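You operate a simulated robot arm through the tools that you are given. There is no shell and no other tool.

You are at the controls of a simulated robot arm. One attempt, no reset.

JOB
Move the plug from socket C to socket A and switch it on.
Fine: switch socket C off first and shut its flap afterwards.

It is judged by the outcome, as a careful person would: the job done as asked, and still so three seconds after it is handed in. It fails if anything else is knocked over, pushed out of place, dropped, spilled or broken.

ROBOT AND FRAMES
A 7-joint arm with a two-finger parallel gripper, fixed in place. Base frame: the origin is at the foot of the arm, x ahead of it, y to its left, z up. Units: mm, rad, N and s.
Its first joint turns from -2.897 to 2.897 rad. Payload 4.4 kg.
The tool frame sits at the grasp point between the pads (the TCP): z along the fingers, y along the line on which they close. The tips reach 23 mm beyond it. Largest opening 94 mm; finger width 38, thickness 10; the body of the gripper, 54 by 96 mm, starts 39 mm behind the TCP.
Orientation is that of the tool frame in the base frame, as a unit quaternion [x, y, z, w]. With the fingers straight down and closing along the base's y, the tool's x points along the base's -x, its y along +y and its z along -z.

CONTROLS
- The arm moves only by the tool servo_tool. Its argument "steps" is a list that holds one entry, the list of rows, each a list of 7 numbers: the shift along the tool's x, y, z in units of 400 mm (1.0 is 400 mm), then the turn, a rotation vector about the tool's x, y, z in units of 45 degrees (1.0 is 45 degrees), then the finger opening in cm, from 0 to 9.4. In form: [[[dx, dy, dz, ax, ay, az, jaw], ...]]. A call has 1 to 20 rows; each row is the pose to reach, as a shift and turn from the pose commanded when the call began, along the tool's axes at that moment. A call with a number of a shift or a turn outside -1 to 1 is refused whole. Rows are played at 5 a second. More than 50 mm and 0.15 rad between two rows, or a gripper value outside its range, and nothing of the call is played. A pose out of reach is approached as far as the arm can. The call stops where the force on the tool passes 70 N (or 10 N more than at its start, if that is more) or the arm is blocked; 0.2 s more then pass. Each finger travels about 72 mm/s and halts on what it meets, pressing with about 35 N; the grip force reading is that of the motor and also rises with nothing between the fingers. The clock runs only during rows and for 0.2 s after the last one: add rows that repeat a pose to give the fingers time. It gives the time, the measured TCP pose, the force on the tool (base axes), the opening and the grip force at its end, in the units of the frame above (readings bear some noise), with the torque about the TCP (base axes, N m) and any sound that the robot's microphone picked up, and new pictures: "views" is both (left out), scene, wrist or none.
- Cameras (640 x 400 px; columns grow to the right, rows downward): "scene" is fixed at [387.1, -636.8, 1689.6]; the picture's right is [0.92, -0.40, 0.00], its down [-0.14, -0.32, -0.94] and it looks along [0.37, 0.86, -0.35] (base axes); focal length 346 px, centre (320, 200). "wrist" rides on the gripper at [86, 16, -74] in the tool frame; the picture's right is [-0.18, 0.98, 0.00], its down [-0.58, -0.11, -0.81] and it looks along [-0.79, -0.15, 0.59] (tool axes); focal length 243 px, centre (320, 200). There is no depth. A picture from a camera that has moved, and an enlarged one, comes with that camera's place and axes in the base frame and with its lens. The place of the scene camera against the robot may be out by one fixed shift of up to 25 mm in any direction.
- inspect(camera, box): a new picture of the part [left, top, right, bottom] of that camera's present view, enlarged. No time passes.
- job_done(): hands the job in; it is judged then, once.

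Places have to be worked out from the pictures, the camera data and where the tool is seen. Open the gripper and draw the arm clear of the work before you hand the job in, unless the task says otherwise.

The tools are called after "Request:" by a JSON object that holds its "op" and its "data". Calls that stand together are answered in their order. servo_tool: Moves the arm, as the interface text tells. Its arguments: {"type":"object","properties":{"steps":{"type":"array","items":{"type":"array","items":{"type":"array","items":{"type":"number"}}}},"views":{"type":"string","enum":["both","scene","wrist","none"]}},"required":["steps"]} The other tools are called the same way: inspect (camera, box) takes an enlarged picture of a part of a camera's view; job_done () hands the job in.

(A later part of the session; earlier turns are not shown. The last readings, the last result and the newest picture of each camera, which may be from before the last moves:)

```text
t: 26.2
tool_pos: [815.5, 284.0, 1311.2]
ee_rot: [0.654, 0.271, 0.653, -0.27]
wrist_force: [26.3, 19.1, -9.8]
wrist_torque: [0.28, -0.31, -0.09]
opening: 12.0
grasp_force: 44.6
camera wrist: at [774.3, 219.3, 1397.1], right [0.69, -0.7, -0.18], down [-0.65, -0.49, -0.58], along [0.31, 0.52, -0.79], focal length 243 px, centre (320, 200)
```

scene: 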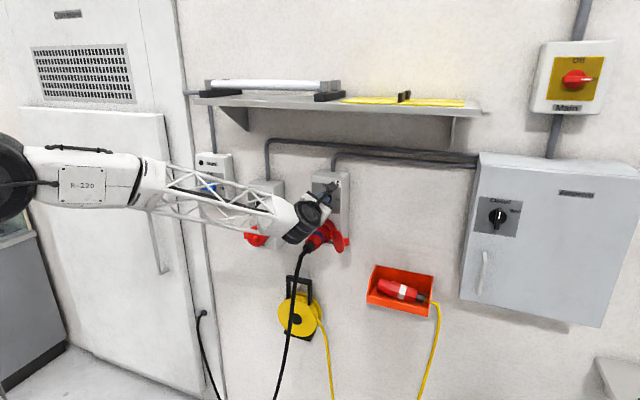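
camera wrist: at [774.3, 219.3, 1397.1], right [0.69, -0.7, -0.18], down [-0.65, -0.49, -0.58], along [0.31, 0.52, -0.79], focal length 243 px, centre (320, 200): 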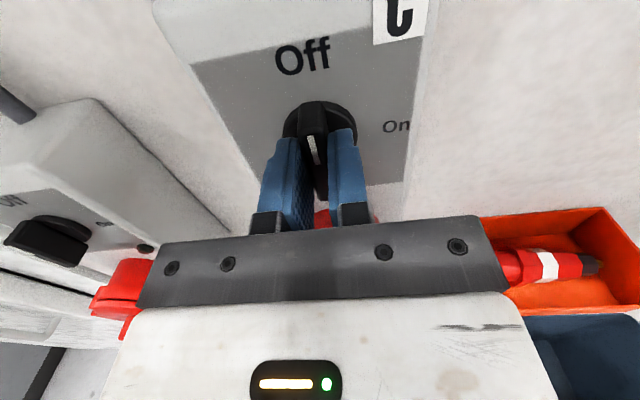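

The pointer now aims at Off. I let go, back straight out, and check the knob.

Request:
{"op": "servo_tool", "data": {"steps": [[[0, 0, 0, 0, 0, 0, 2], [0, 0, 0, 0, 0, 0, 3.5], [0, 0, 0, 0, 0, 0, 5], [0, 0, -0.03, 0, 0, 0, 5], [0, 0, -0.06, 0, 0, 0, 5], [0, 0, -0.1, 0, 0, 0, 5], [0, 0, -0.15, 0, 0, 0, 5], [0, 0, -0.2, 0, 0, 0, 5], [0, 0, -0.25, 0, 0, 0, 5], [0, 0, -0.25, 0, 0, 0, 5]]], "views": "both"}}

Request:
{"op": "inspect", "data": {"camera": "wrist", "box": [220, 0, 420, 125]}}

Request:
{"op": "inspect", "data": {"camera": "wrist", "box": [0, 40, 240, 240]}}

Request:
{"op": "inspect", "data": {"camera": "wrist", "box": [240, 80, 480, 230]}}

```text
t: 28.4
tool_pos: [745.6, 212.3, 1312.1]
ee_rot: [0.653, 0.271, 0.653, -0.271]
wrist_force: [-0.3, -0.1, 0.0]
wrist_torque: [-0.03, -0.01, 0.01]
opening: 50.1
grasp_force: 0.0
camera wrist: at [703.9, 146.5, 1398.8], right [0.69, -0.7, -0.18], down [-0.65, -0.49, -0.58], along [0.31, 0.52, -0.79], focal length 243 px, centre (320, 200)
```

scene: 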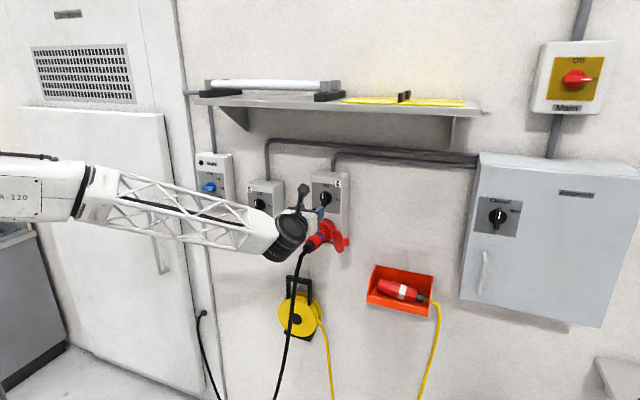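
wrist: 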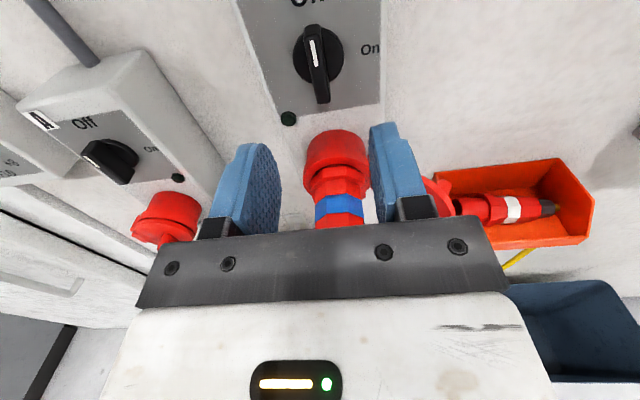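

```text
3.20 times, centred on (320, 62) of wrist
camera zoom: at [703.9, 146.5, 1398.8], right [0.69, -0.7, -0.18], down [-0.65, -0.49, -0.58], along [0.31, 0.52, -0.79], focal length 776 px, centre (320, 640)
```

zoom: 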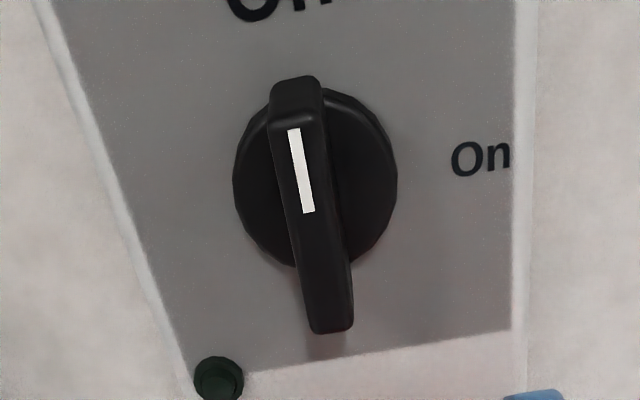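

```text
2.00 times, centred on (120, 140) of wrist
camera zoom: at [703.9, 146.5, 1398.8], right [0.69, -0.7, -0.18], down [-0.65, -0.49, -0.58], along [0.31, 0.52, -0.79], focal length 485 px, centre (720, 320)
```

zoom: 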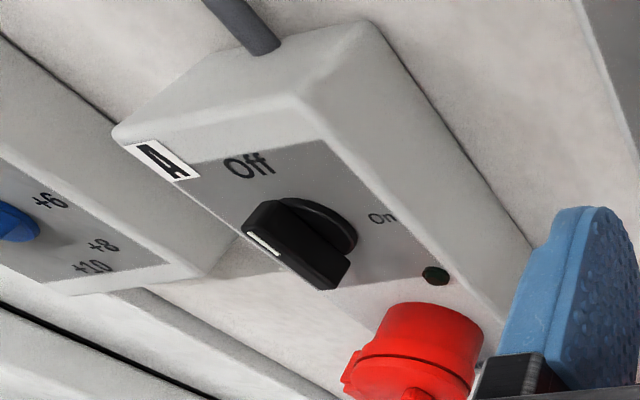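

```text
2.67 times, centred on (360, 155) of wrist
camera zoom: at [703.9, 146.5, 1398.8], right [0.69, -0.7, -0.18], down [-0.65, -0.49, -0.58], along [0.31, 0.52, -0.79], focal length 647 px, centre (213, 320)
```

zoom: 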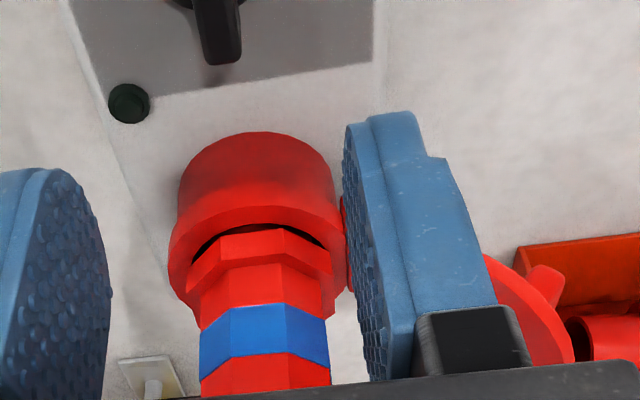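

Knob C is upright at Off. With the view corrected, socket A's knob is at about r 127, z 1252 and its lid centre near r 127, z 1140, with the lid face around n 766. I move left and down to look at lid A closely, staying well out from the wall.

Request:
{"op": "servo_tool", "data": {"steps": [[[0, -0.08, -0.04, 0, 0, 0, 5], [0, -0.16, -0.08, 0, 0, 0, 5], [-0.03, -0.24, -0.08, 0, 0, 0, 5], [-0.08, -0.32, -0.08, 0, 0, 0, 5], [-0.14, -0.4, -0.08, 0, 0, 0, 5], [-0.2, -0.48, -0.08, 0, 0, 0, 5], [-0.26, -0.56, -0.08, 0, 0, 0, 5], [-0.32, -0.6175, -0.08, 0, 0, 0, 5], [-0.3675, -0.6175, -0.08, 0, 0, 0, 5], [-0.3675, -0.6175, -0.08, 0, 0, 0, 5]]], "views": "both"}}

Request:
{"op": "inspect", "data": {"camera": "wrist", "box": [200, 0, 440, 200]}}

Request:
{"op": "inspect", "data": {"camera": "scene", "box": [220, 170, 300, 260]}}

Request:
{"op": "inspect", "data": {"camera": "scene", "box": [295, 170, 365, 265]}}

```text
t: 30.6
tool_pos: [548.1, 364.3, 1163.0]
ee_rot: [0.653, 0.271, 0.653, -0.271]
wrist_force: [-0.9, 0.3, -0.6]
wrist_torque: [0.02, -0.02, 0.0]
opening: 50.2
grasp_force: 0.1
camera wrist: at [505.9, 298.9, 1249.1], right [0.69, -0.7, -0.18], down [-0.65, -0.49, -0.58], along [0.31, 0.52, -0.79], focal length 243 px, centre (320, 200)
```

scene: 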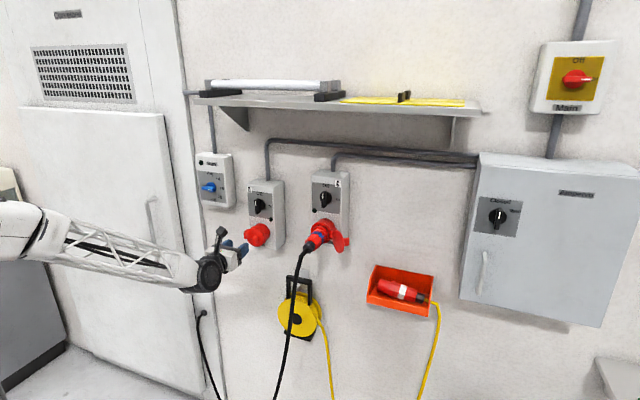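
wrist: 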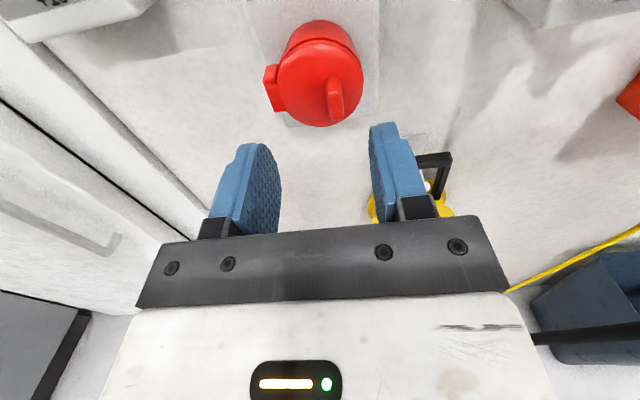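

```text
2.00 times, centred on (320, 100) of wrist
camera zoom: at [505.9, 298.9, 1249.1], right [0.69, -0.7, -0.18], down [-0.65, -0.49, -0.58], along [0.31, 0.52, -0.79], focal length 485 px, centre (320, 400)
```

zoom: 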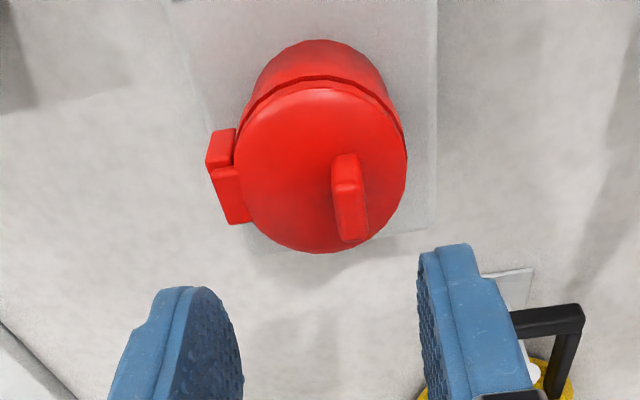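

```text
4.44 times, centred on (260, 215) of scene
camera zoom: at [387.1, -636.8, 1689.6], right [0.92, -0.4, 0.0], down [-0.14, -0.32, -0.94], along [0.37, 0.86, -0.35], focal length 1538 px, centre (587, 133)
```

zoom: 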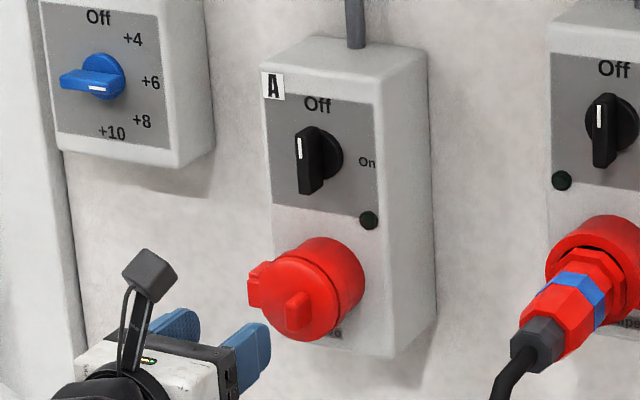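

```text
4.21 times, centred on (330, 218) of scene
camera zoom: at [387.1, -636.8, 1689.6], right [0.92, -0.4, 0.0], down [-0.14, -0.32, -0.94], along [0.37, 0.86, -0.35], focal length 1458 px, centre (278, 126)
```

zoom: 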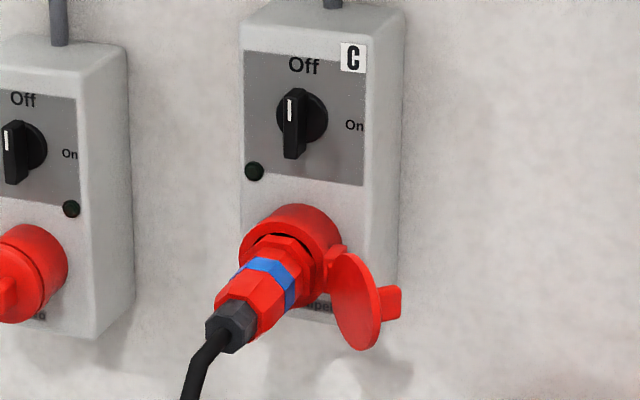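

Lid A is clear now: hinge on the left at about r 86, and a vertical fin on the right half of its face at about r 137, z 1135, front edge near n 751. My fingers already close sideways, so I line up in front of the fin and move in to just short of it.

Request:
{"op": "servo_tool", "data": {"steps": [[[-0.03, 0.01, 0.03, 0, 0, 0, 5], [-0.0675, 0.0175, 0.07, 0, 0, 0, 5], [-0.0675, 0.0175, 0.12, 0, 0, 0, 5], [-0.0675, 0.0175, 0.16, 0, 0, 0, 5], [-0.0675, 0.0175, 0.175, 0, 0, 0, 5], [-0.0675, 0.0175, 0.175, 0, 0, 0, 5]]], "views": "both"}}

Request:
{"op": "inspect", "data": {"camera": "wrist", "box": [200, 0, 440, 240]}}

Request:
{"op": "inspect", "data": {"camera": "scene", "box": [220, 200, 300, 260]}}

```text
t: 32.0
tool_pos: [600.7, 411.0, 1136.3]
ee_rot: [0.653, 0.27, 0.653, -0.271]
wrist_force: [0.3, -0.7, -0.1]
wrist_torque: [-0.01, -0.01, 0.0]
opening: 50.2
grasp_force: 0.1
camera wrist: at [560.3, 345.3, 1222.9], right [0.69, -0.7, -0.18], down [-0.65, -0.49, -0.58], along [0.31, 0.52, -0.79], focal length 243 px, centre (320, 200)
```

scene: 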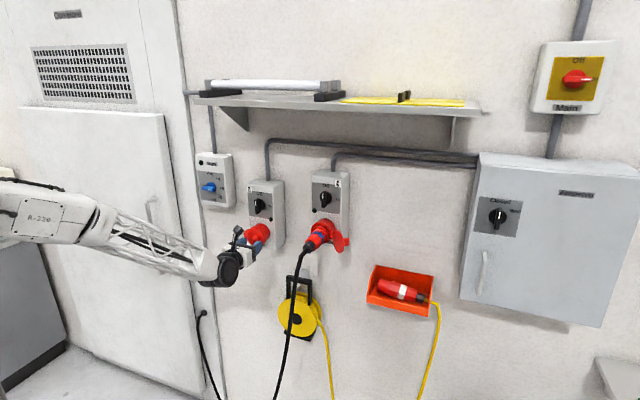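
wrist: 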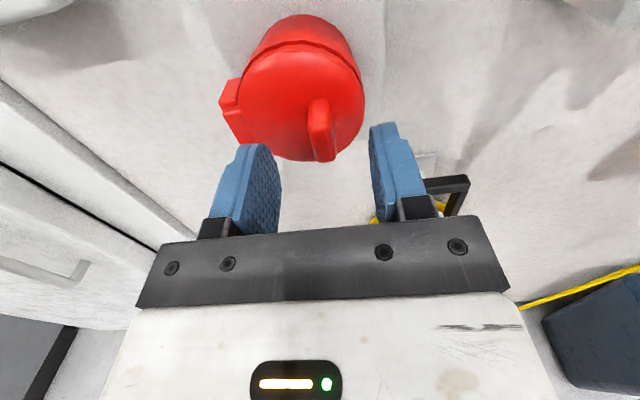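

```text
1.67 times, centred on (320, 120) of wrist
camera zoom: at [560.3, 345.3, 1222.9], right [0.69, -0.7, -0.18], down [-0.65, -0.49, -0.58], along [0.31, 0.52, -0.79], focal length 404 px, centre (320, 333)
```

zoom: 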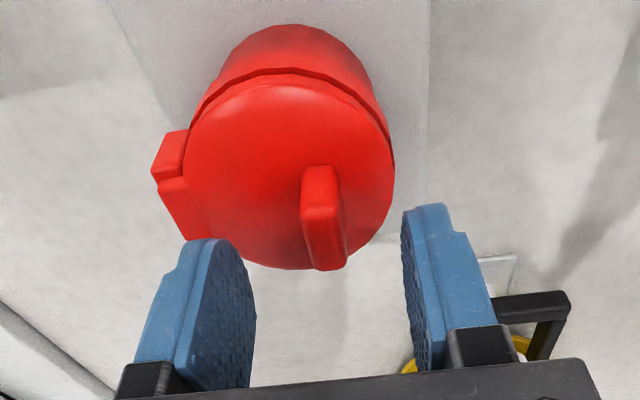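

```text
6.67 times, centred on (260, 230) of scene
camera zoom: at [387.1, -636.8, 1689.6], right [0.92, -0.4, 0.0], down [-0.14, -0.32, -0.94], along [0.37, 0.86, -0.35], focal length 2308 px, centre (720, 0)
```

zoom: 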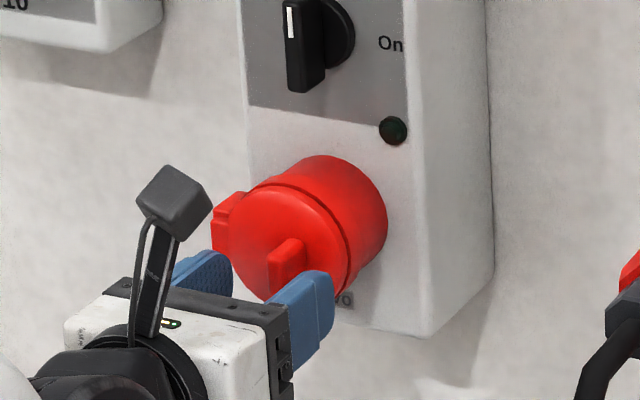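

The fin front is right at the fingertip plane (n about 739), centred at r 138, z 1140. I shift about 4 mm right, slide the fingers over the fin, and close on it.

Request:
{"op": "servo_tool", "data": {"steps": [[[0.008, 0.0092, 0, 0, 0, 0, 5], [0.008, 0.0092, 0.015, 0, 0, 0, 5], [0.008, 0.0092, 0.03, 0, 0, 0, 5], [0.008, 0.0092, 0.045, 0, 0, 0, 5], [0.008, 0.0092, 0.052, 0, 0, 0, 5], [0.008, 0.0092, 0.052, 0, 0, 0, 4], [0.008, 0.0092, 0.052, 0, 0, 0, 3], [0.008, 0.0092, 0.052, 0, 0, 0, 2], [0.008, 0.0092, 0.052, 0, 0, 0, 1], [0.008, 0.0092, 0.052, 0, 0, 0, 0.3], [0.008, 0.0092, 0.052, 0, 0, 0, 0.3]]], "views": "both"}}

Request:
{"op": "inspect", "data": {"camera": "wrist", "box": [200, 0, 440, 240]}}

Request:
{"op": "inspect", "data": {"camera": "scene", "box": [220, 200, 300, 260]}}

```text
t: 34.4
tool_pos: [619.0, 422.4, 1142.4]
ee_rot: [0.654, 0.271, 0.653, -0.271]
wrist_force: [-14.6, 21.8, 0.1]
wrist_torque: [-0.02, -0.07, 0.22]
opening: 14.3
grasp_force: 12.4
camera wrist: at [577.4, 357.1, 1227.3], right [0.7, -0.69, -0.18], down [-0.65, -0.49, -0.58], along [0.31, 0.52, -0.79], focal length 243 px, centre (320, 200)
```

scene: 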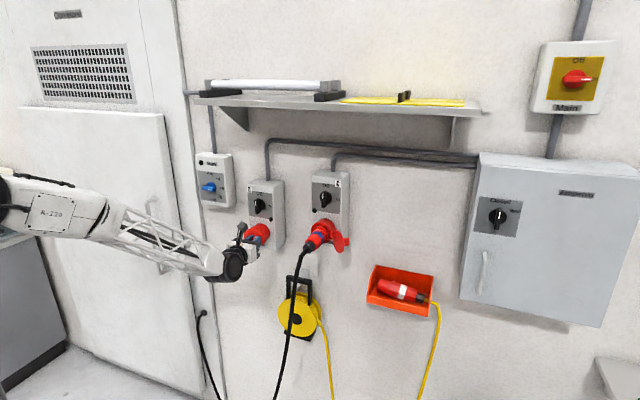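
wrist: 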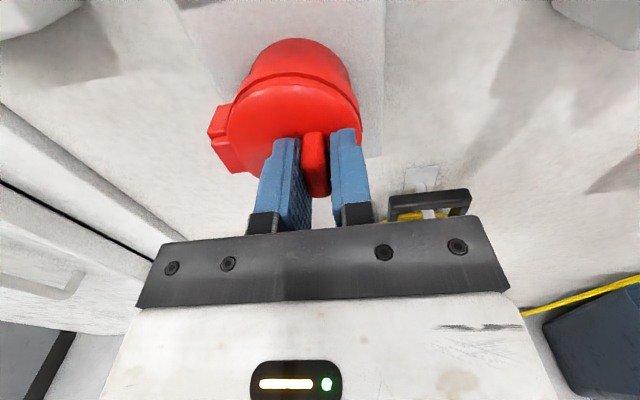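

```text
1.67 times, centred on (320, 120) of wrist
camera zoom: at [577.4, 357.1, 1227.3], right [0.7, -0.69, -0.18], down [-0.65, -0.49, -0.58], along [0.31, 0.52, -0.79], focal length 404 px, centre (320, 333)
```

zoom: 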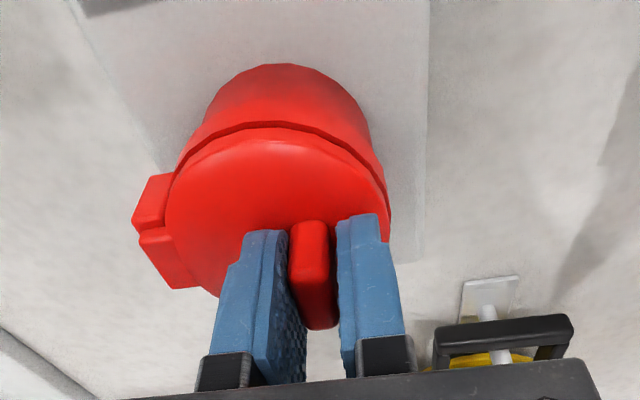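

```text
6.67 times, centred on (260, 230) of scene
camera zoom: at [387.1, -636.8, 1689.6], right [0.92, -0.4, 0.0], down [-0.14, -0.32, -0.94], along [0.37, 0.86, -0.35], focal length 2308 px, centre (720, 0)
```

zoom: 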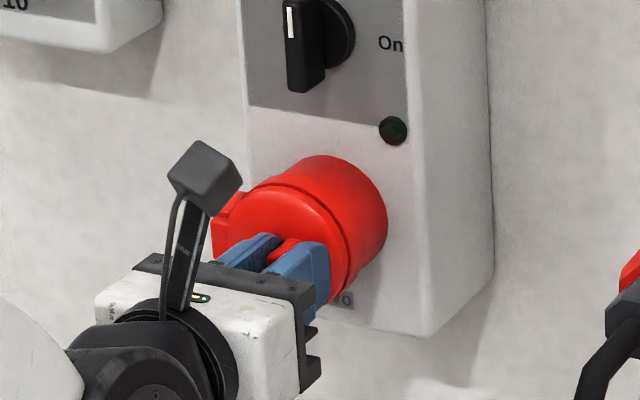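

The left finger has met the fin first (25 N sideways), so I ease the tool about 1.5 mm left while closing fully to centre the grip.

Request:
{"op": "servo_tool", "data": {"steps": [[[0, -0.002, 0, 0, 0, 0, 0.2], [0, -0.0035, 0, 0, 0, 0, 0.2], [0, -0.0035, 0, 0, 0, 0, 0], [0, -0.0035, 0, 0, 0, 0, 0]]], "views": "wrist"}}

```text
t: 35.4
tool_pos: [618.1, 423.2, 1140.4]
ee_rot: [0.653, 0.271, 0.653, -0.271]
wrist_force: [-21.1, 19.3, 3.0]
wrist_torque: [-0.01, 0.03, 0.51]
opening: 11.5
grasp_force: 45.2
camera wrist: at [576.6, 357.9, 1227.3], right [0.7, -0.69, -0.18], down [-0.65, -0.49, -0.58], along [0.31, 0.52, -0.79], focal length 243 px, centre (320, 200)
```

wrist: 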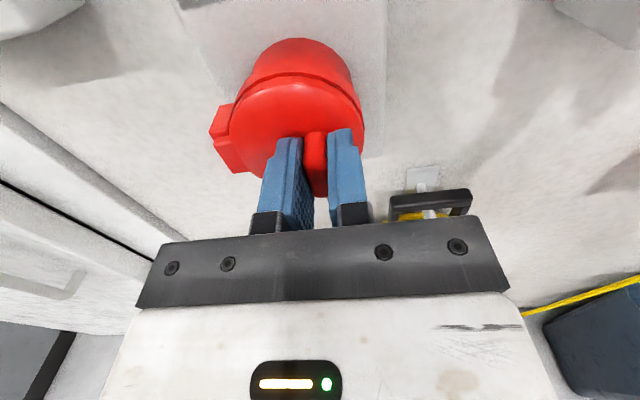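

The fin is held firmly now at 11.5 mm and 45 N. I swing the lid open around its left hinge, following the arc and turning the tool with it, 15° at first to check the forces.

Request:
{"op": "servo_tool", "data": {"steps": [[[0, -0.0042, -0.0054, -0.0556, 0, 0, 0], [0, -0.0085, -0.0108, -0.111, 0, 0, 0], [0, -0.0132, -0.0157, -0.167, 0, 0, 0], [0, -0.0178, -0.021, -0.222, 0, 0, 0], [0, -0.0229, -0.0256, -0.278, 0, 0, 0], [0, -0.028, -0.0303, -0.333, 0, 0, 0], [0, -0.028, -0.0303, -0.333, 0, 0, 0]]], "views": "both"}}

Request:
{"op": "inspect", "data": {"camera": "scene", "box": [220, 200, 300, 260]}}

```text
t: 35.7
tool_pos: [618.7, 423.7, 1141.1]
ee_rot: [0.655, 0.267, 0.655, -0.267]
wrist_force: [-86.4, -62.4, 25.0]
wrist_torque: [0.63, -0.29, 2.92]
opening: 12.3
grasp_force: 44.8
stopped in row 1: the force on the tool passed its limit at 333 N (the readings are from after the stop); the commanded pose is now the measured one
camera wrist: at [577.2, 359.4, 1227.0], right [0.69, -0.7, -0.18], down [-0.65, -0.49, -0.58], along [0.32, 0.52, -0.79], focal length 243 px, centre (320, 200)
```

scene: 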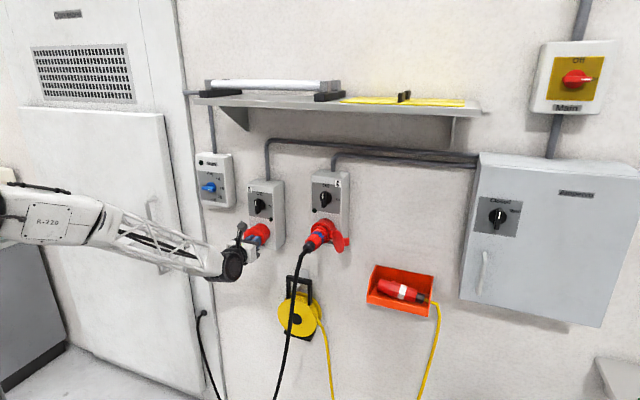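
wrist: 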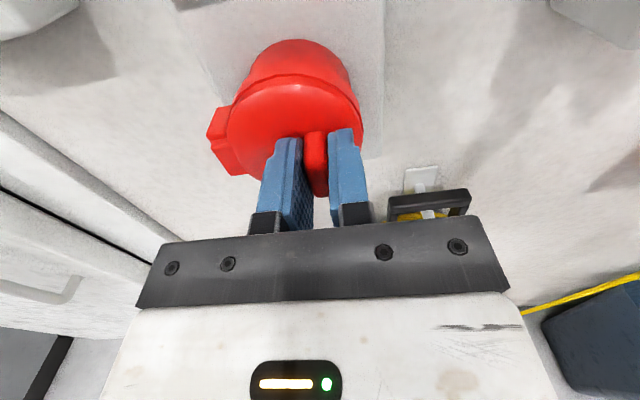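

```text
6.67 times, centred on (260, 230) of scene
camera zoom: at [387.1, -636.8, 1689.6], right [0.92, -0.4, 0.0], down [-0.14, -0.32, -0.94], along [0.37, 0.86, -0.35], focal length 2308 px, centre (720, 0)
```

zoom: 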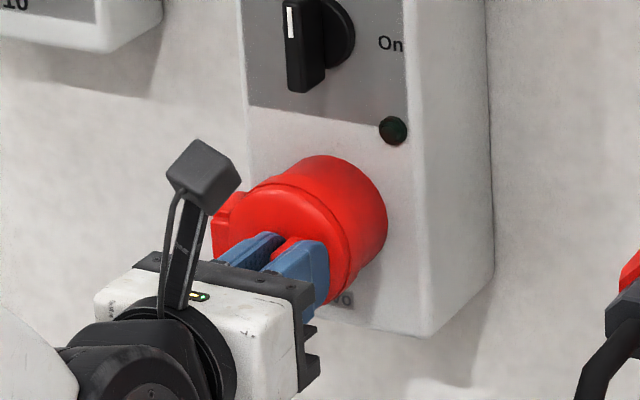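

The lid resisted hard and the move stopped almost at once, leaving about 105 N on the tool pointing out from the wall. Before doing anything more I hold still to read the standing force, then ease the grip to relax it.

Request:
{"op": "servo_tool", "data": {"steps": [[[0, 0, 0, 0, 0, 0, 0], [0, 0, 0, 0, 0, 0, 0]]], "views": "none"}}

Request:
{"op": "servo_tool", "data": {"steps": [[[0, 0, 0, 0, 0, 0, 1.2], [0, 0, 0, 0, 0, 0, 2], [0, 0, 0, 0, 0, 0, 2.5]]], "views": "both"}}

Request:
{"op": "inspect", "data": {"camera": "wrist", "box": [200, 0, 440, 240]}}

Request:
{"op": "inspect", "data": {"camera": "scene", "box": [220, 200, 300, 260]}}

```text
t: 36.1
tool_pos: [619.6, 425.1, 1140.4]
ee_rot: [0.655, 0.267, 0.655, -0.267]
wrist_force: [-68.8, -55.0, 13.6]
wrist_torque: [0.47, -0.16, 2.44]
opening: 12.3
grasp_force: 44.4
stopped in row 1: the force on the tool passed its limit at 122 N (the readings are from after the stop); the commanded pose is now the measured one
```

```text
t: 36.9
tool_pos: [619.5, 422.6, 1140.2]
ee_rot: [0.655, 0.265, 0.656, -0.266]
wrist_force: [-38.1, -61.3, 10.7]
wrist_torque: [0.18, -0.05, 0.65]
opening: 17.6
grasp_force: 0.1
stopped in row 3: the force on the tool passed its limit at 100 N (the readings are from after the stop); the commanded pose is now the measured one
camera wrist: at [578.3, 357.7, 1226.8], right [0.68, -0.71, -0.18], down [-0.65, -0.48, -0.58], along [0.32, 0.52, -0.79], focal length 243 px, centre (320, 200)
```

scene: 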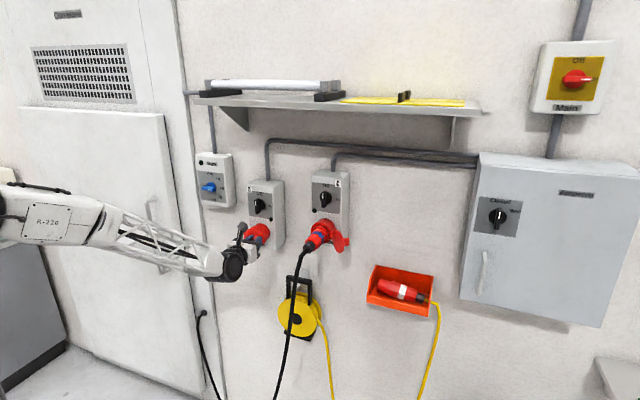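
wrist: 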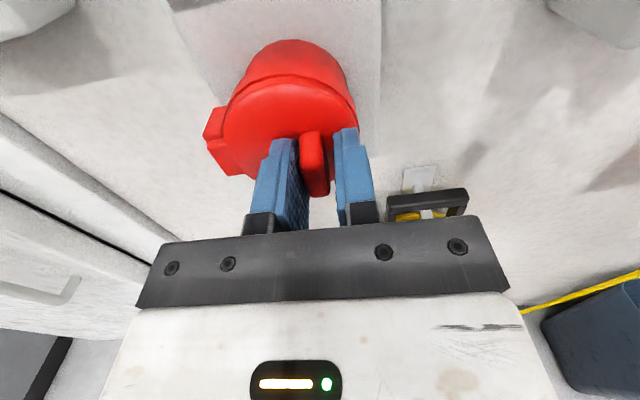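

```text
1.67 times, centred on (320, 120) of wrist
camera zoom: at [578.3, 357.7, 1226.8], right [0.68, -0.71, -0.18], down [-0.65, -0.48, -0.58], along [0.32, 0.52, -0.79], focal length 404 px, centre (320, 333)
```

zoom: 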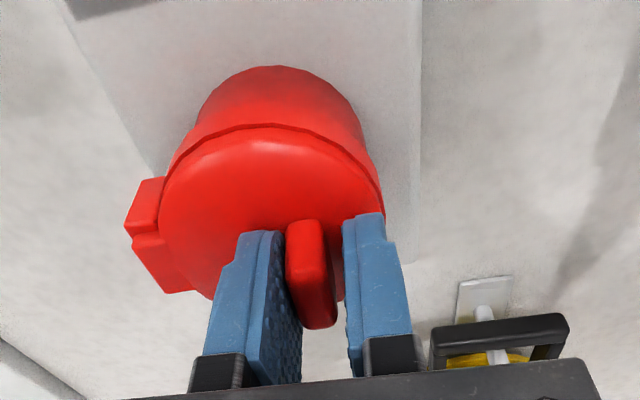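

```text
6.67 times, centred on (260, 230) of scene
camera zoom: at [387.1, -636.8, 1689.6], right [0.92, -0.4, 0.0], down [-0.14, -0.32, -0.94], along [0.37, 0.86, -0.35], focal length 2308 px, centre (720, 0)
```

zoom: 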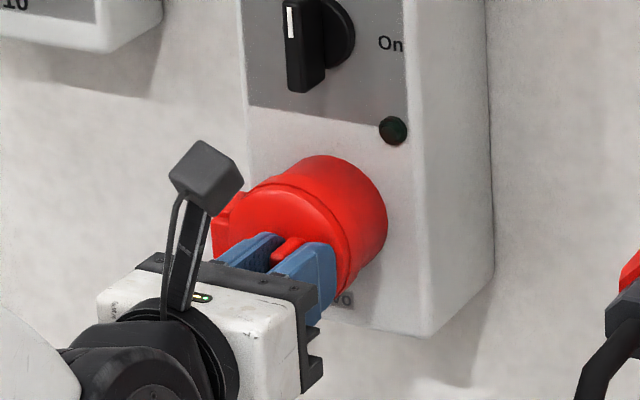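

The fingertips are pressing on the lid face itself, which puts the face at about n 759. I back out 5 mm to free them before trying again.

Request:
{"op": "servo_tool", "data": {"steps": [[[0, 0, -0.0025, 0, 0, 0, 2.5], [0, 0, -0.005, 0, 0, 0, 2.5], [0, 0, -0.0075, 0, 0, 0, 2.5], [0, 0, -0.01, 0, 0, 0, 2.5], [0, 0, -0.0125, 0, 0, 0, 2.5], [0, 0, -0.0125, 0, 0, 0, 2.5]]], "views": "wrist"}}

```text
t: 38.3
tool_pos: [617.2, 421.0, 1140.2]
ee_rot: [0.655, 0.266, 0.655, -0.266]
wrist_force: [-1.0, -0.2, -0.1]
wrist_torque: [0.0, 0.02, 0.0]
opening: 25.1
grasp_force: 0.1
camera wrist: at [575.1, 356.7, 1225.9], right [0.69, -0.7, -0.18], down [-0.65, -0.48, -0.58], along [0.32, 0.52, -0.79], focal length 243 px, centre (320, 200)
```

wrist: 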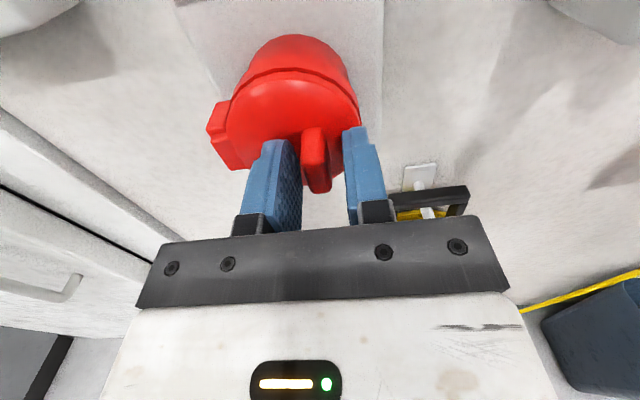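

The force is gone, with the TCP at n 734. I close on the fin again a little further out, then test with a gentle 2 mm straight pull.

Request:
{"op": "servo_tool", "data": {"steps": [[[0, -0.004, -0.004, 0, 0, 0, 2.5], [0, -0.004, -0.004, 0, 0, 0, 2], [0, -0.004, -0.004, 0, 0, 0, 1.5], [0, -0.004, -0.004, 0, 0, 0, 1], [0, -0.004, -0.004, 0, 0, 0, 0.3], [0, -0.004, -0.004, 0, 0, 0, 0], [0, -0.004, -0.004, 0, 0, 0, 0]]], "views": "none"}}

Request:
{"op": "servo_tool", "data": {"steps": [[[0, 0, -0.0005, 0, 0, 0, 0], [0, 0, -0.001, 0, 0, 0, 0], [0, 0, -0.0015, 0, 0, 0, 0], [0, 0, -0.002, 0, 0, 0, 0], [0, 0, -0.0025, 0, 0, 0, 0], [0, 0, -0.003, 0, 0, 0, 0], [0, 0, -0.004, 0, 0, 0, 0], [0, 0, -0.005, 0, 0, 0, 0]]], "views": "wrist"}}

```text
t: 39.9
tool_pos: [614.8, 421.8, 1139.2]
ee_rot: [0.655, 0.266, 0.655, -0.266]
wrist_force: [-1.8, -19.6, -1.6]
wrist_torque: [-0.03, -0.01, 0.37]
opening: 11.7
grasp_force: 44.6
```

```text
t: 41.7
tool_pos: [613.6, 421.9, 1138.7]
ee_rot: [0.655, 0.267, 0.654, -0.267]
wrist_force: [1.7, 21.7, -14.3]
wrist_torque: [-0.08, 0.06, -0.46]
opening: 11.8
grasp_force: 44.9
camera wrist: at [572.0, 355.6, 1225.8], right [0.69, -0.7, -0.18], down [-0.65, -0.49, -0.58], along [0.32, 0.52, -0.79], focal length 243 px, centre (320, 200)
```

wrist: 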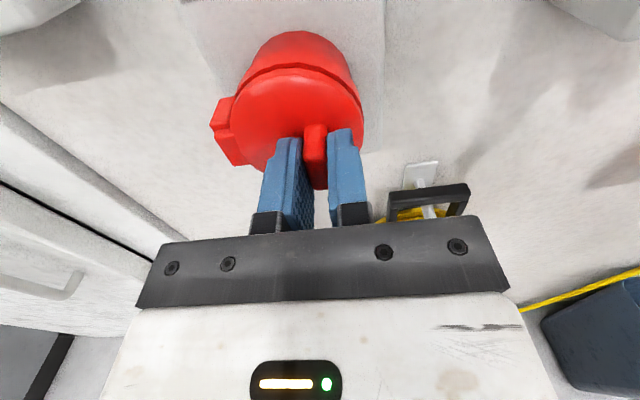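

A straight pull of about a millimetre gives only 17 N, so that's fine. I now open slowly along the hinge arc, half a degree per row.

Request:
{"op": "servo_tool", "data": {"steps": [[[0, -0.0009, -0.0012, -0.0111, 0, 0, 0], [0, -0.0019, -0.0024, -0.0222, 0, 0, 0], [0, -0.0028, -0.0035, -0.0333, 0, 0, 0], [0, -0.0038, -0.0047, -0.0444, 0, 0, 0], [0, -0.0048, -0.0058, -0.0556, 0, 0, 0], [0, -0.0058, -0.0069, -0.0667, 0, 0, 0], [0, -0.0068, -0.008, -0.0778, 0, 0, 0], [0, -0.0078, -0.0091, -0.0889, 0, 0, 0]]], "views": "wrist"}}

```text
t: 43.5
tool_pos: [608.5, 419.4, 1140.4]
ee_rot: [0.664, 0.244, 0.664, -0.244]
wrist_force: [4.6, 31.7, -16.7]
wrist_torque: [0.16, -0.42, -0.54]
opening: 11.8
grasp_force: 45.0
camera wrist: at [562.7, 357.3, 1225.9], right [0.64, -0.75, -0.18], down [-0.69, -0.44, -0.58], along [0.35, 0.5, -0.79], focal length 243 px, centre (320, 200)
```

wrist: 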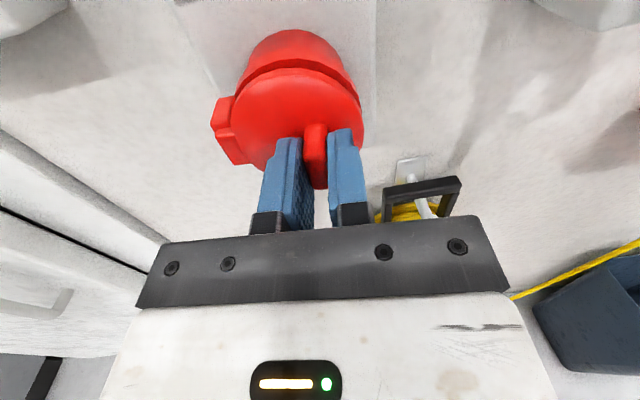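

The lid is opening: the seam gap on the right has grown and the force is only about 35 N. I keep following the arc for another 24°, biased slightly left as the side force suggests.

Request:
{"op": "servo_tool", "data": {"steps": [[[0, -0.0038, -0.0034, -0.0333, 0, 0, 0], [0, -0.0071, -0.0068, -0.0667, 0, 0, 0], [0, -0.011, -0.01, -0.1, 0, 0, 0], [0, -0.014, -0.0133, -0.1333, 0, 0, 0], [0, -0.0173, -0.0163, -0.1667, 0, 0, 0], [0, -0.0205, -0.0193, -0.2, 0, 0, 0], [0, -0.0239, -0.0224, -0.2333, 0, 0, 0], [0, -0.0273, -0.0254, -0.2667, 0, 0, 0], [0, -0.0308, -0.0281, -0.3, 0, 0, 0], [0, -0.0344, -0.0307, -0.3333, 0, 0, 0], [0, -0.038, -0.0334, -0.3667, 0, 0, 0], [0, -0.0417, -0.0358, -0.4, 0, 0, 0], [0, -0.0455, -0.0383, -0.4333, 0, 0, 0], [0, -0.0494, -0.0405, -0.4667, 0, 0, 0], [0, -0.0533, -0.0428, -0.5, 0, 0, 0], [0, -0.0573, -0.0449, -0.5333, 0, 0, 0]]], "views": "both"}}

Request:
{"op": "inspect", "data": {"camera": "scene", "box": [220, 200, 300, 260]}}

```text
t: 46.9
tool_pos: [608.5, 419.3, 1139.9]
ee_rot: [0.664, 0.244, 0.663, -0.244]
wrist_force: [2.3, 26.5, -16.0]
wrist_torque: [-0.2, 0.08, -0.43]
opening: 11.5
grasp_force: 45.4
out of reach, approached as far as the arm can: row 2, 3, 4, 5, 6, 7, 8, 9, 10, 11, 12, 13, 14, 15, 16
camera wrist: at [562.7, 357.3, 1226.0], right [0.64, -0.75, -0.18], down [-0.69, -0.44, -0.58], along [0.35, 0.5, -0.79], focal length 243 px, centre (320, 200)
```

scene: 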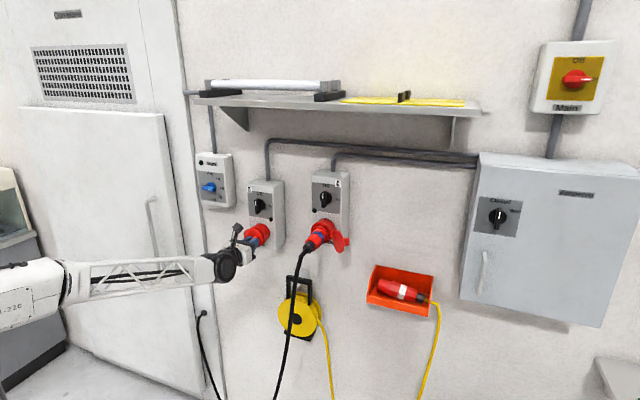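
wrist: 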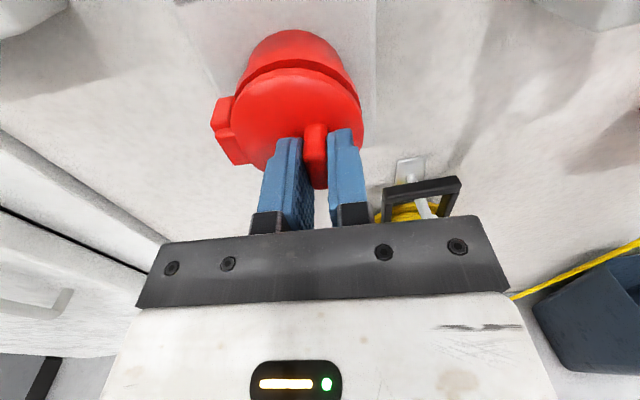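

```text
6.67 times, centred on (260, 230) of scene
camera zoom: at [387.1, -636.8, 1689.6], right [0.92, -0.4, 0.0], down [-0.14, -0.32, -0.94], along [0.37, 0.86, -0.35], focal length 2308 px, centre (720, 0)
```

zoom: 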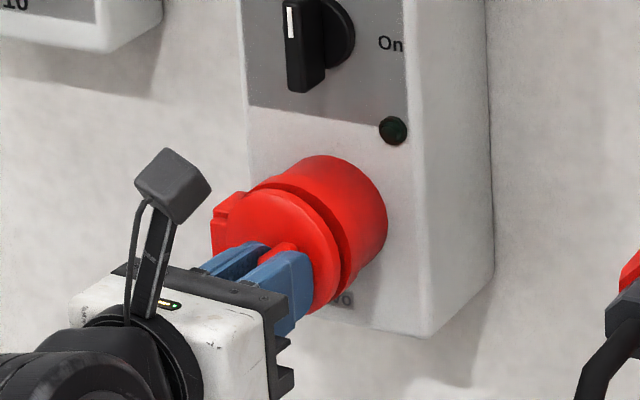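

The arm can't yaw further in this wrist roll, although the lid has already come open a few degrees. I let go, back off, and roll the wrist 180° to the arm's natural posture (camera underneath), which should leave more room to swing the lid.

Request:
{"op": "servo_tool", "data": {"steps": [[[0, 0, 0, 0, 0, 0, 2], [0, 0, 0, 0, 0, 0, 3.5], [0, 0, 0, 0, 0, 0, 5], [0, 0, -0.03, 0, 0, 0, 5], [0, 0, -0.07, 0, 0, 0, 5], [0, 0, -0.12, 0, 0, 0, 5], [0, 0, -0.17, 0, 0, 0, 5], [0, 0, -0.2, 0.05, 0, 0, 5], [0, 0, -0.2, 0.103, 0, 0, 5], [0, 0, -0.2, 0.103, 0, 0, 5]]], "views": "both"}}

Request:
{"op": "inspect", "data": {"camera": "scene", "box": [220, 200, 300, 260]}}

```text
t: 49.1
tool_pos: [548.8, 369.1, 1138.1]
ee_rot: [0.653, 0.271, 0.653, -0.271]
wrist_force: [-0.3, -0.4, 0.8]
wrist_torque: [-0.01, -0.01, 0.01]
opening: 50.0
grasp_force: 0.1
camera wrist: at [507.8, 303.4, 1224.5], right [0.69, -0.69, -0.18], down [-0.65, -0.49, -0.58], along [0.31, 0.52, -0.79], focal length 243 px, centre (320, 200)
```

scene: 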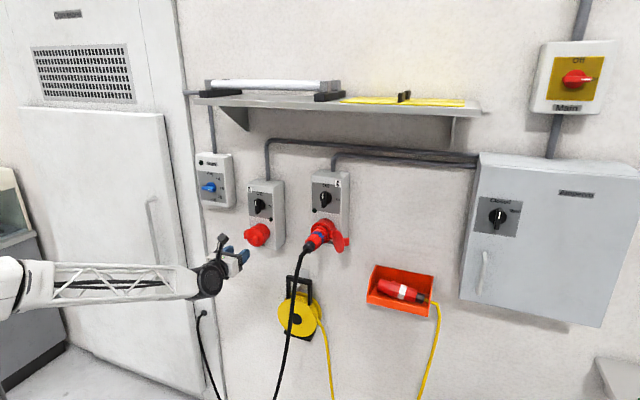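
wrist: 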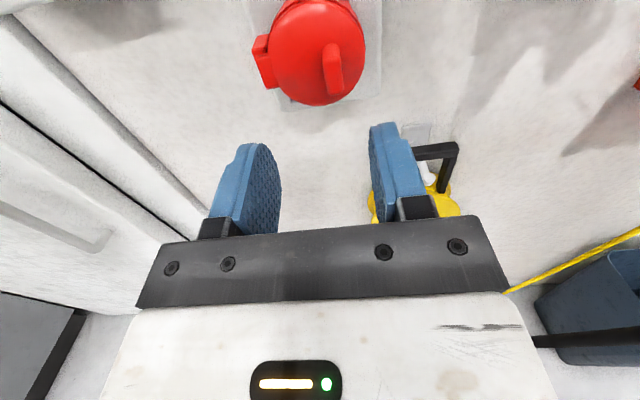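

```text
6.67 times, centred on (260, 230) of scene
camera zoom: at [387.1, -636.8, 1689.6], right [0.92, -0.4, 0.0], down [-0.14, -0.32, -0.94], along [0.37, 0.86, -0.35], focal length 2308 px, centre (720, 0)
```

zoom: 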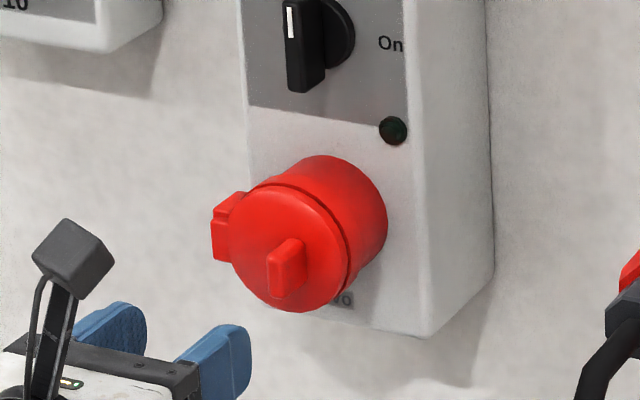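

The lid swung back shut when released, so it is sprung or caught when nearly closed and has to be opened much further. I roll the wrist round to the natural posture out here in free space.

Request:
{"op": "servo_tool", "data": {"steps": [[[0, 0, -0.02, 0, 0, -0.15, 5], [0, 0, -0.04, 0, 0, -0.3, 5], [0, 0, -0.05, 0, 0, -0.45, 5], [0, 0, -0.05, 0, 0, -0.6, 5], [0, 0, -0.05, 0, 0, -0.75, 5], [0, 0, -0.05, 0, 0, -0.9, 5], [0, 0, -0.05, 0, 0, -1, 5]]], "views": "none"}}

Request:
{"op": "servo_tool", "data": {"steps": [[[0, 0, 0, 0, 0, -0.15, 5], [0, 0, 0, 0, 0, -0.3, 5], [0, 0, 0, 0, 0, -0.45, 5], [0, 0, 0, 0, 0, -0.6, 5], [0, 0, 0, 0, 0, -0.75, 5], [0, 0, 0, 0, 0, -0.9, 5], [0, 0, 0, 0, 0, -1, 5]]], "views": "both"}}

```text
t: 50.7
tool_pos: [534.1, 354.6, 1139.4]
ee_rot: [0.499, 0.501, 0.707, 0.001]
wrist_force: [-0.3, 0.6, -0.6]
wrist_torque: [0.03, 0.06, 0.02]
opening: 50.3
grasp_force: 0.1
```

```text
t: 52.3
tool_pos: [534.7, 354.4, 1139.3]
ee_rot: [0.271, 0.653, 0.653, 0.272]
wrist_force: [0.3, 0.5, -0.2]
wrist_torque: [0.0, 0.0, 0.01]
opening: 50.0
grasp_force: 0.1
camera wrist: at [421.0, 362.0, 1155.6], right [0.13, -0.13, 0.98], down [-0.16, -0.98, -0.11], along [0.98, -0.14, -0.15], focal length 243 px, centre (320, 200)
```

scene: 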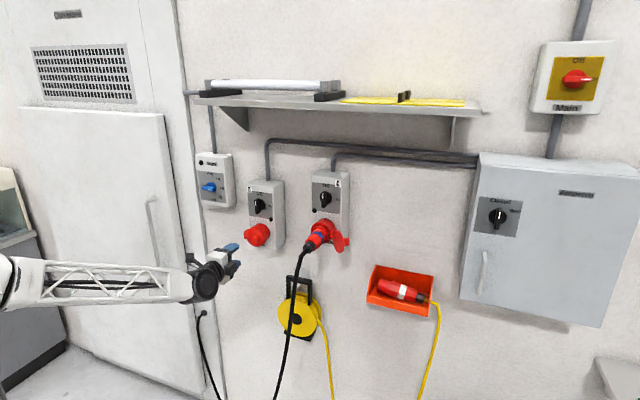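
wrist: 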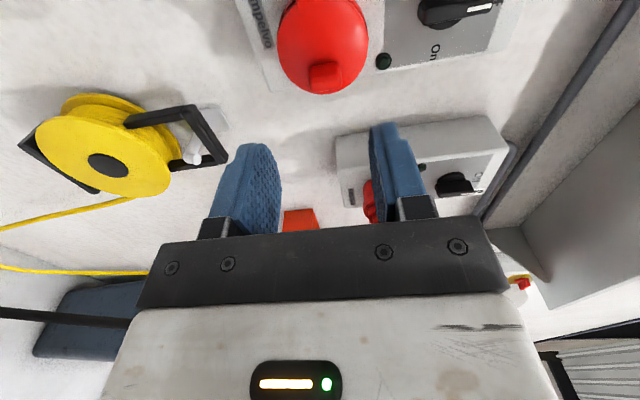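

The roll works. I roll the last 90° so the camera is underneath, then test the yaw range in free space before touching the lid again.

Request:
{"op": "servo_tool", "data": {"steps": [[[0, 0, 0, 0, 0, -0.15, 5], [0, 0, 0, 0, 0, -0.3, 5], [0, 0, 0, 0, 0, -0.45, 5], [0, 0, 0, 0, 0, -0.6, 5], [0, 0, 0, 0, 0, -0.75, 5], [0, 0, 0, 0, 0, -0.9, 5], [0, 0, 0, 0, 0, -1, 5]]], "views": "none"}}

Request:
{"op": "servo_tool", "data": {"steps": [[[0, 0, 0, 0, 0, -0.15, 5], [0, 0, 0, 0, 0, -0.3, 5], [0, 0, 0, 0, 0, -0.45, 5], [0, 0, 0, 0, 0, -0.6, 5], [0, 0, 0, 0, 0, -0.75, 5], [0, 0, 0, 0, 0, -0.9, 5], [0, 0, 0, 0, 0, -1, 5]]], "views": "both"}}

```text
t: 53.9
tool_pos: [534.9, 354.2, 1138.1]
ee_rot: [-0.001, 0.707, 0.499, 0.5]
wrist_force: [0.4, -0.5, 0.2]
wrist_torque: [0.0, -0.01, 0.01]
opening: 49.8
grasp_force: 0.1
```

```text
t: 55.5
tool_pos: [535.7, 355.1, 1139.3]
ee_rot: [-0.272, 0.653, 0.27, 0.653]
wrist_force: [0.7, -0.7, -1.0]
wrist_torque: [-0.03, 0.01, 0.0]
opening: 49.8
grasp_force: 0.1
camera wrist: at [471.2, 312.0, 1052.9], right [-0.69, 0.7, 0.18], down [-0.49, -0.65, 0.58], along [0.52, 0.31, 0.79], focal length 243 px, centre (320, 200)
```

scene: 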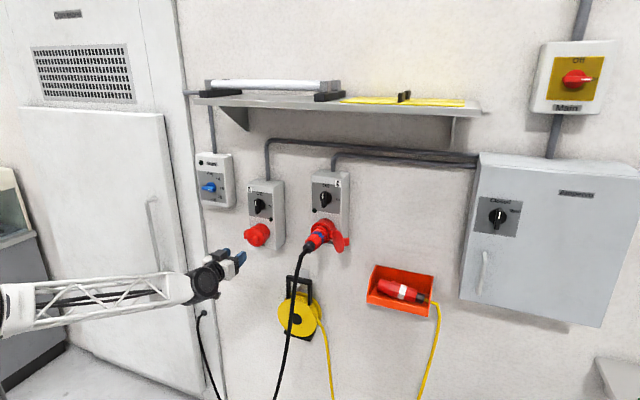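
wrist: 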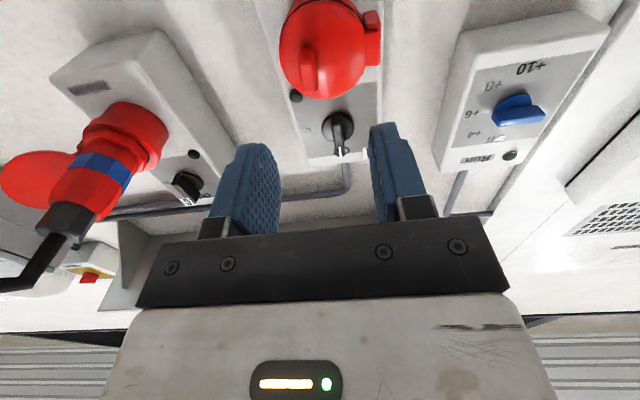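

The wrist view now looks up at the lid from below. I test the yaw by moving to a free-space pose left of the lid with the tool turned 45° to the right.

Request:
{"op": "servo_tool", "data": {"steps": [[[0, 0.026, 0.014, 0.143, 0, 0, 5], [0, 0.052, 0.028, 0.286, 0, 0, 5], [0, 0.078, 0.042, 0.429, 0, 0, 5], [0, 0.104, 0.056, 0.571, 0, 0, 5], [0, 0.13, 0.07, 0.714, 0, 0, 5], [0, 0.156, 0.084, 0.857, 0, 0, 5], [0, 0.1818, 0.0978, 1, 0, 0, 5], [0, 0.1818, 0.0978, 1, 0, 0, 5]]], "views": "both"}}

```text
t: 57.3
tool_pos: [535.4, 359.2, 1142.0]
ee_rot: [-0.237, 0.668, 0.236, 0.665]
wrist_force: [-0.7, 0.8, 0.6]
wrist_torque: [-0.01, -0.01, 0.0]
opening: 50.3
grasp_force: 0.0
out of reach, approached as far as the arm can: row 1, 2, 3, 4, 5, 6, 7, 8
camera wrist: at [466.9, 323.8, 1055.9], right [-0.62, 0.76, 0.18], down [-0.56, -0.59, 0.58], along [0.55, 0.26, 0.79], focal length 243 px, centre (320, 200)
```

scene: 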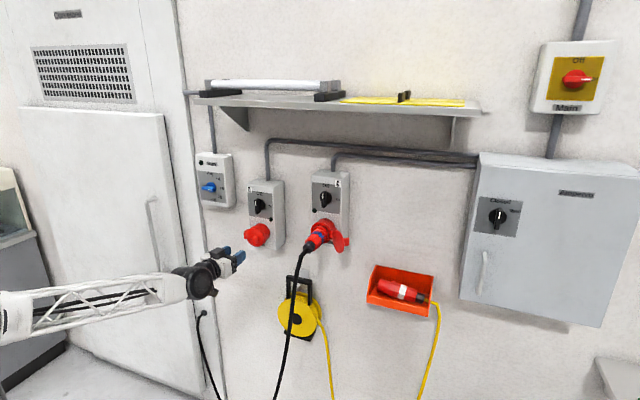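
wrist: 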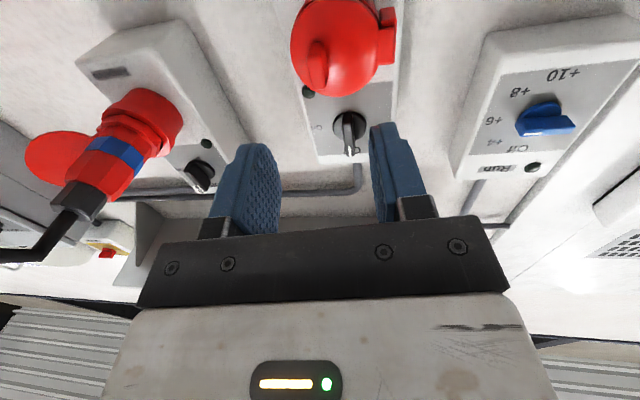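

The yaw is blocked because the tool is in line with the forearm, a wrist singularity. A better way is to pinch the fin from above with the tool pointing down, so opening the lid is just a turn about the tool's own axis. I pitch the tool down while rising a little.

Request:
{"op": "servo_tool", "data": {"steps": [[[-0.02, 0, 0, 0, 0.14, 0, 5], [-0.04, 0, 0, 0, 0.28, 0, 5], [-0.06, 0, 0, 0, 0.42, 0, 5], [-0.08, 0, 0, 0, 0.56, 0, 5], [-0.1, 0, 0, 0, 0.7, 0, 5], [-0.125, 0, 0, 0, 0.85, 0, 5], [-0.15, 0, 0, 0, 1, 0, 5], [-0.15, 0, 0, 0, 1, 0, 5]]], "views": "scene"}}

```text
t: 59.3
tool_pos: [484.2, 333.3, 1312.2]
ee_rot: [-0.281, 0.84, 0.168, 0.433]
wrist_force: [0.3, 0.2, -1.9]
wrist_torque: [0.04, -0.07, 0.0]
opening: 50.0
grasp_force: 0.1
out of reach, approached as far as the arm can: row 6, 7
stopped in row 8: the arm was blocked; the commanded pose is now the measured one
```

scene: 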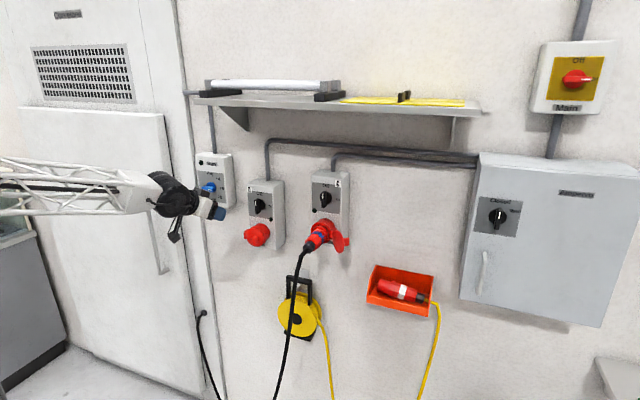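

The arm passed through its singular posture and ended higher (z 1312), with the tool pitched 35° down, clear of everything. I carry on pitching it to point straight down here.

Request:
{"op": "servo_tool", "data": {"steps": [[[0, 0, 0, 0, 0.1, 0, 5], [0, 0, 0, 0, 0.2, 0, 5], [0, 0, 0, 0, 0.3, 0, 5], [0, 0, 0, 0, 0.4, 0, 5], [0, 0, 0, 0, 0.5, 0, 5], [0, 0, 0, 0, 0.61, 0, 5], [0, 0, 0, 0, 0.61, 0, 5]]], "views": "scene"}}

```text
t: 60.9
tool_pos: [484.8, 333.1, 1311.5]
ee_rot: [-0.312, 0.919, 0.096, 0.222]
wrist_force: [0.7, -0.7, 0.4]
wrist_torque: [0.0, -0.04, 0.02]
opening: 50.0
grasp_force: 0.0
```

scene: 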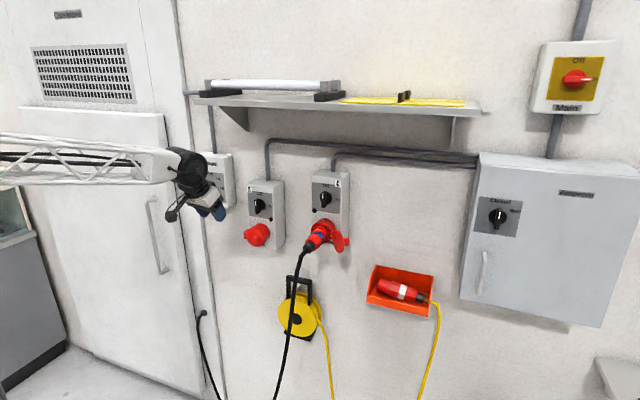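

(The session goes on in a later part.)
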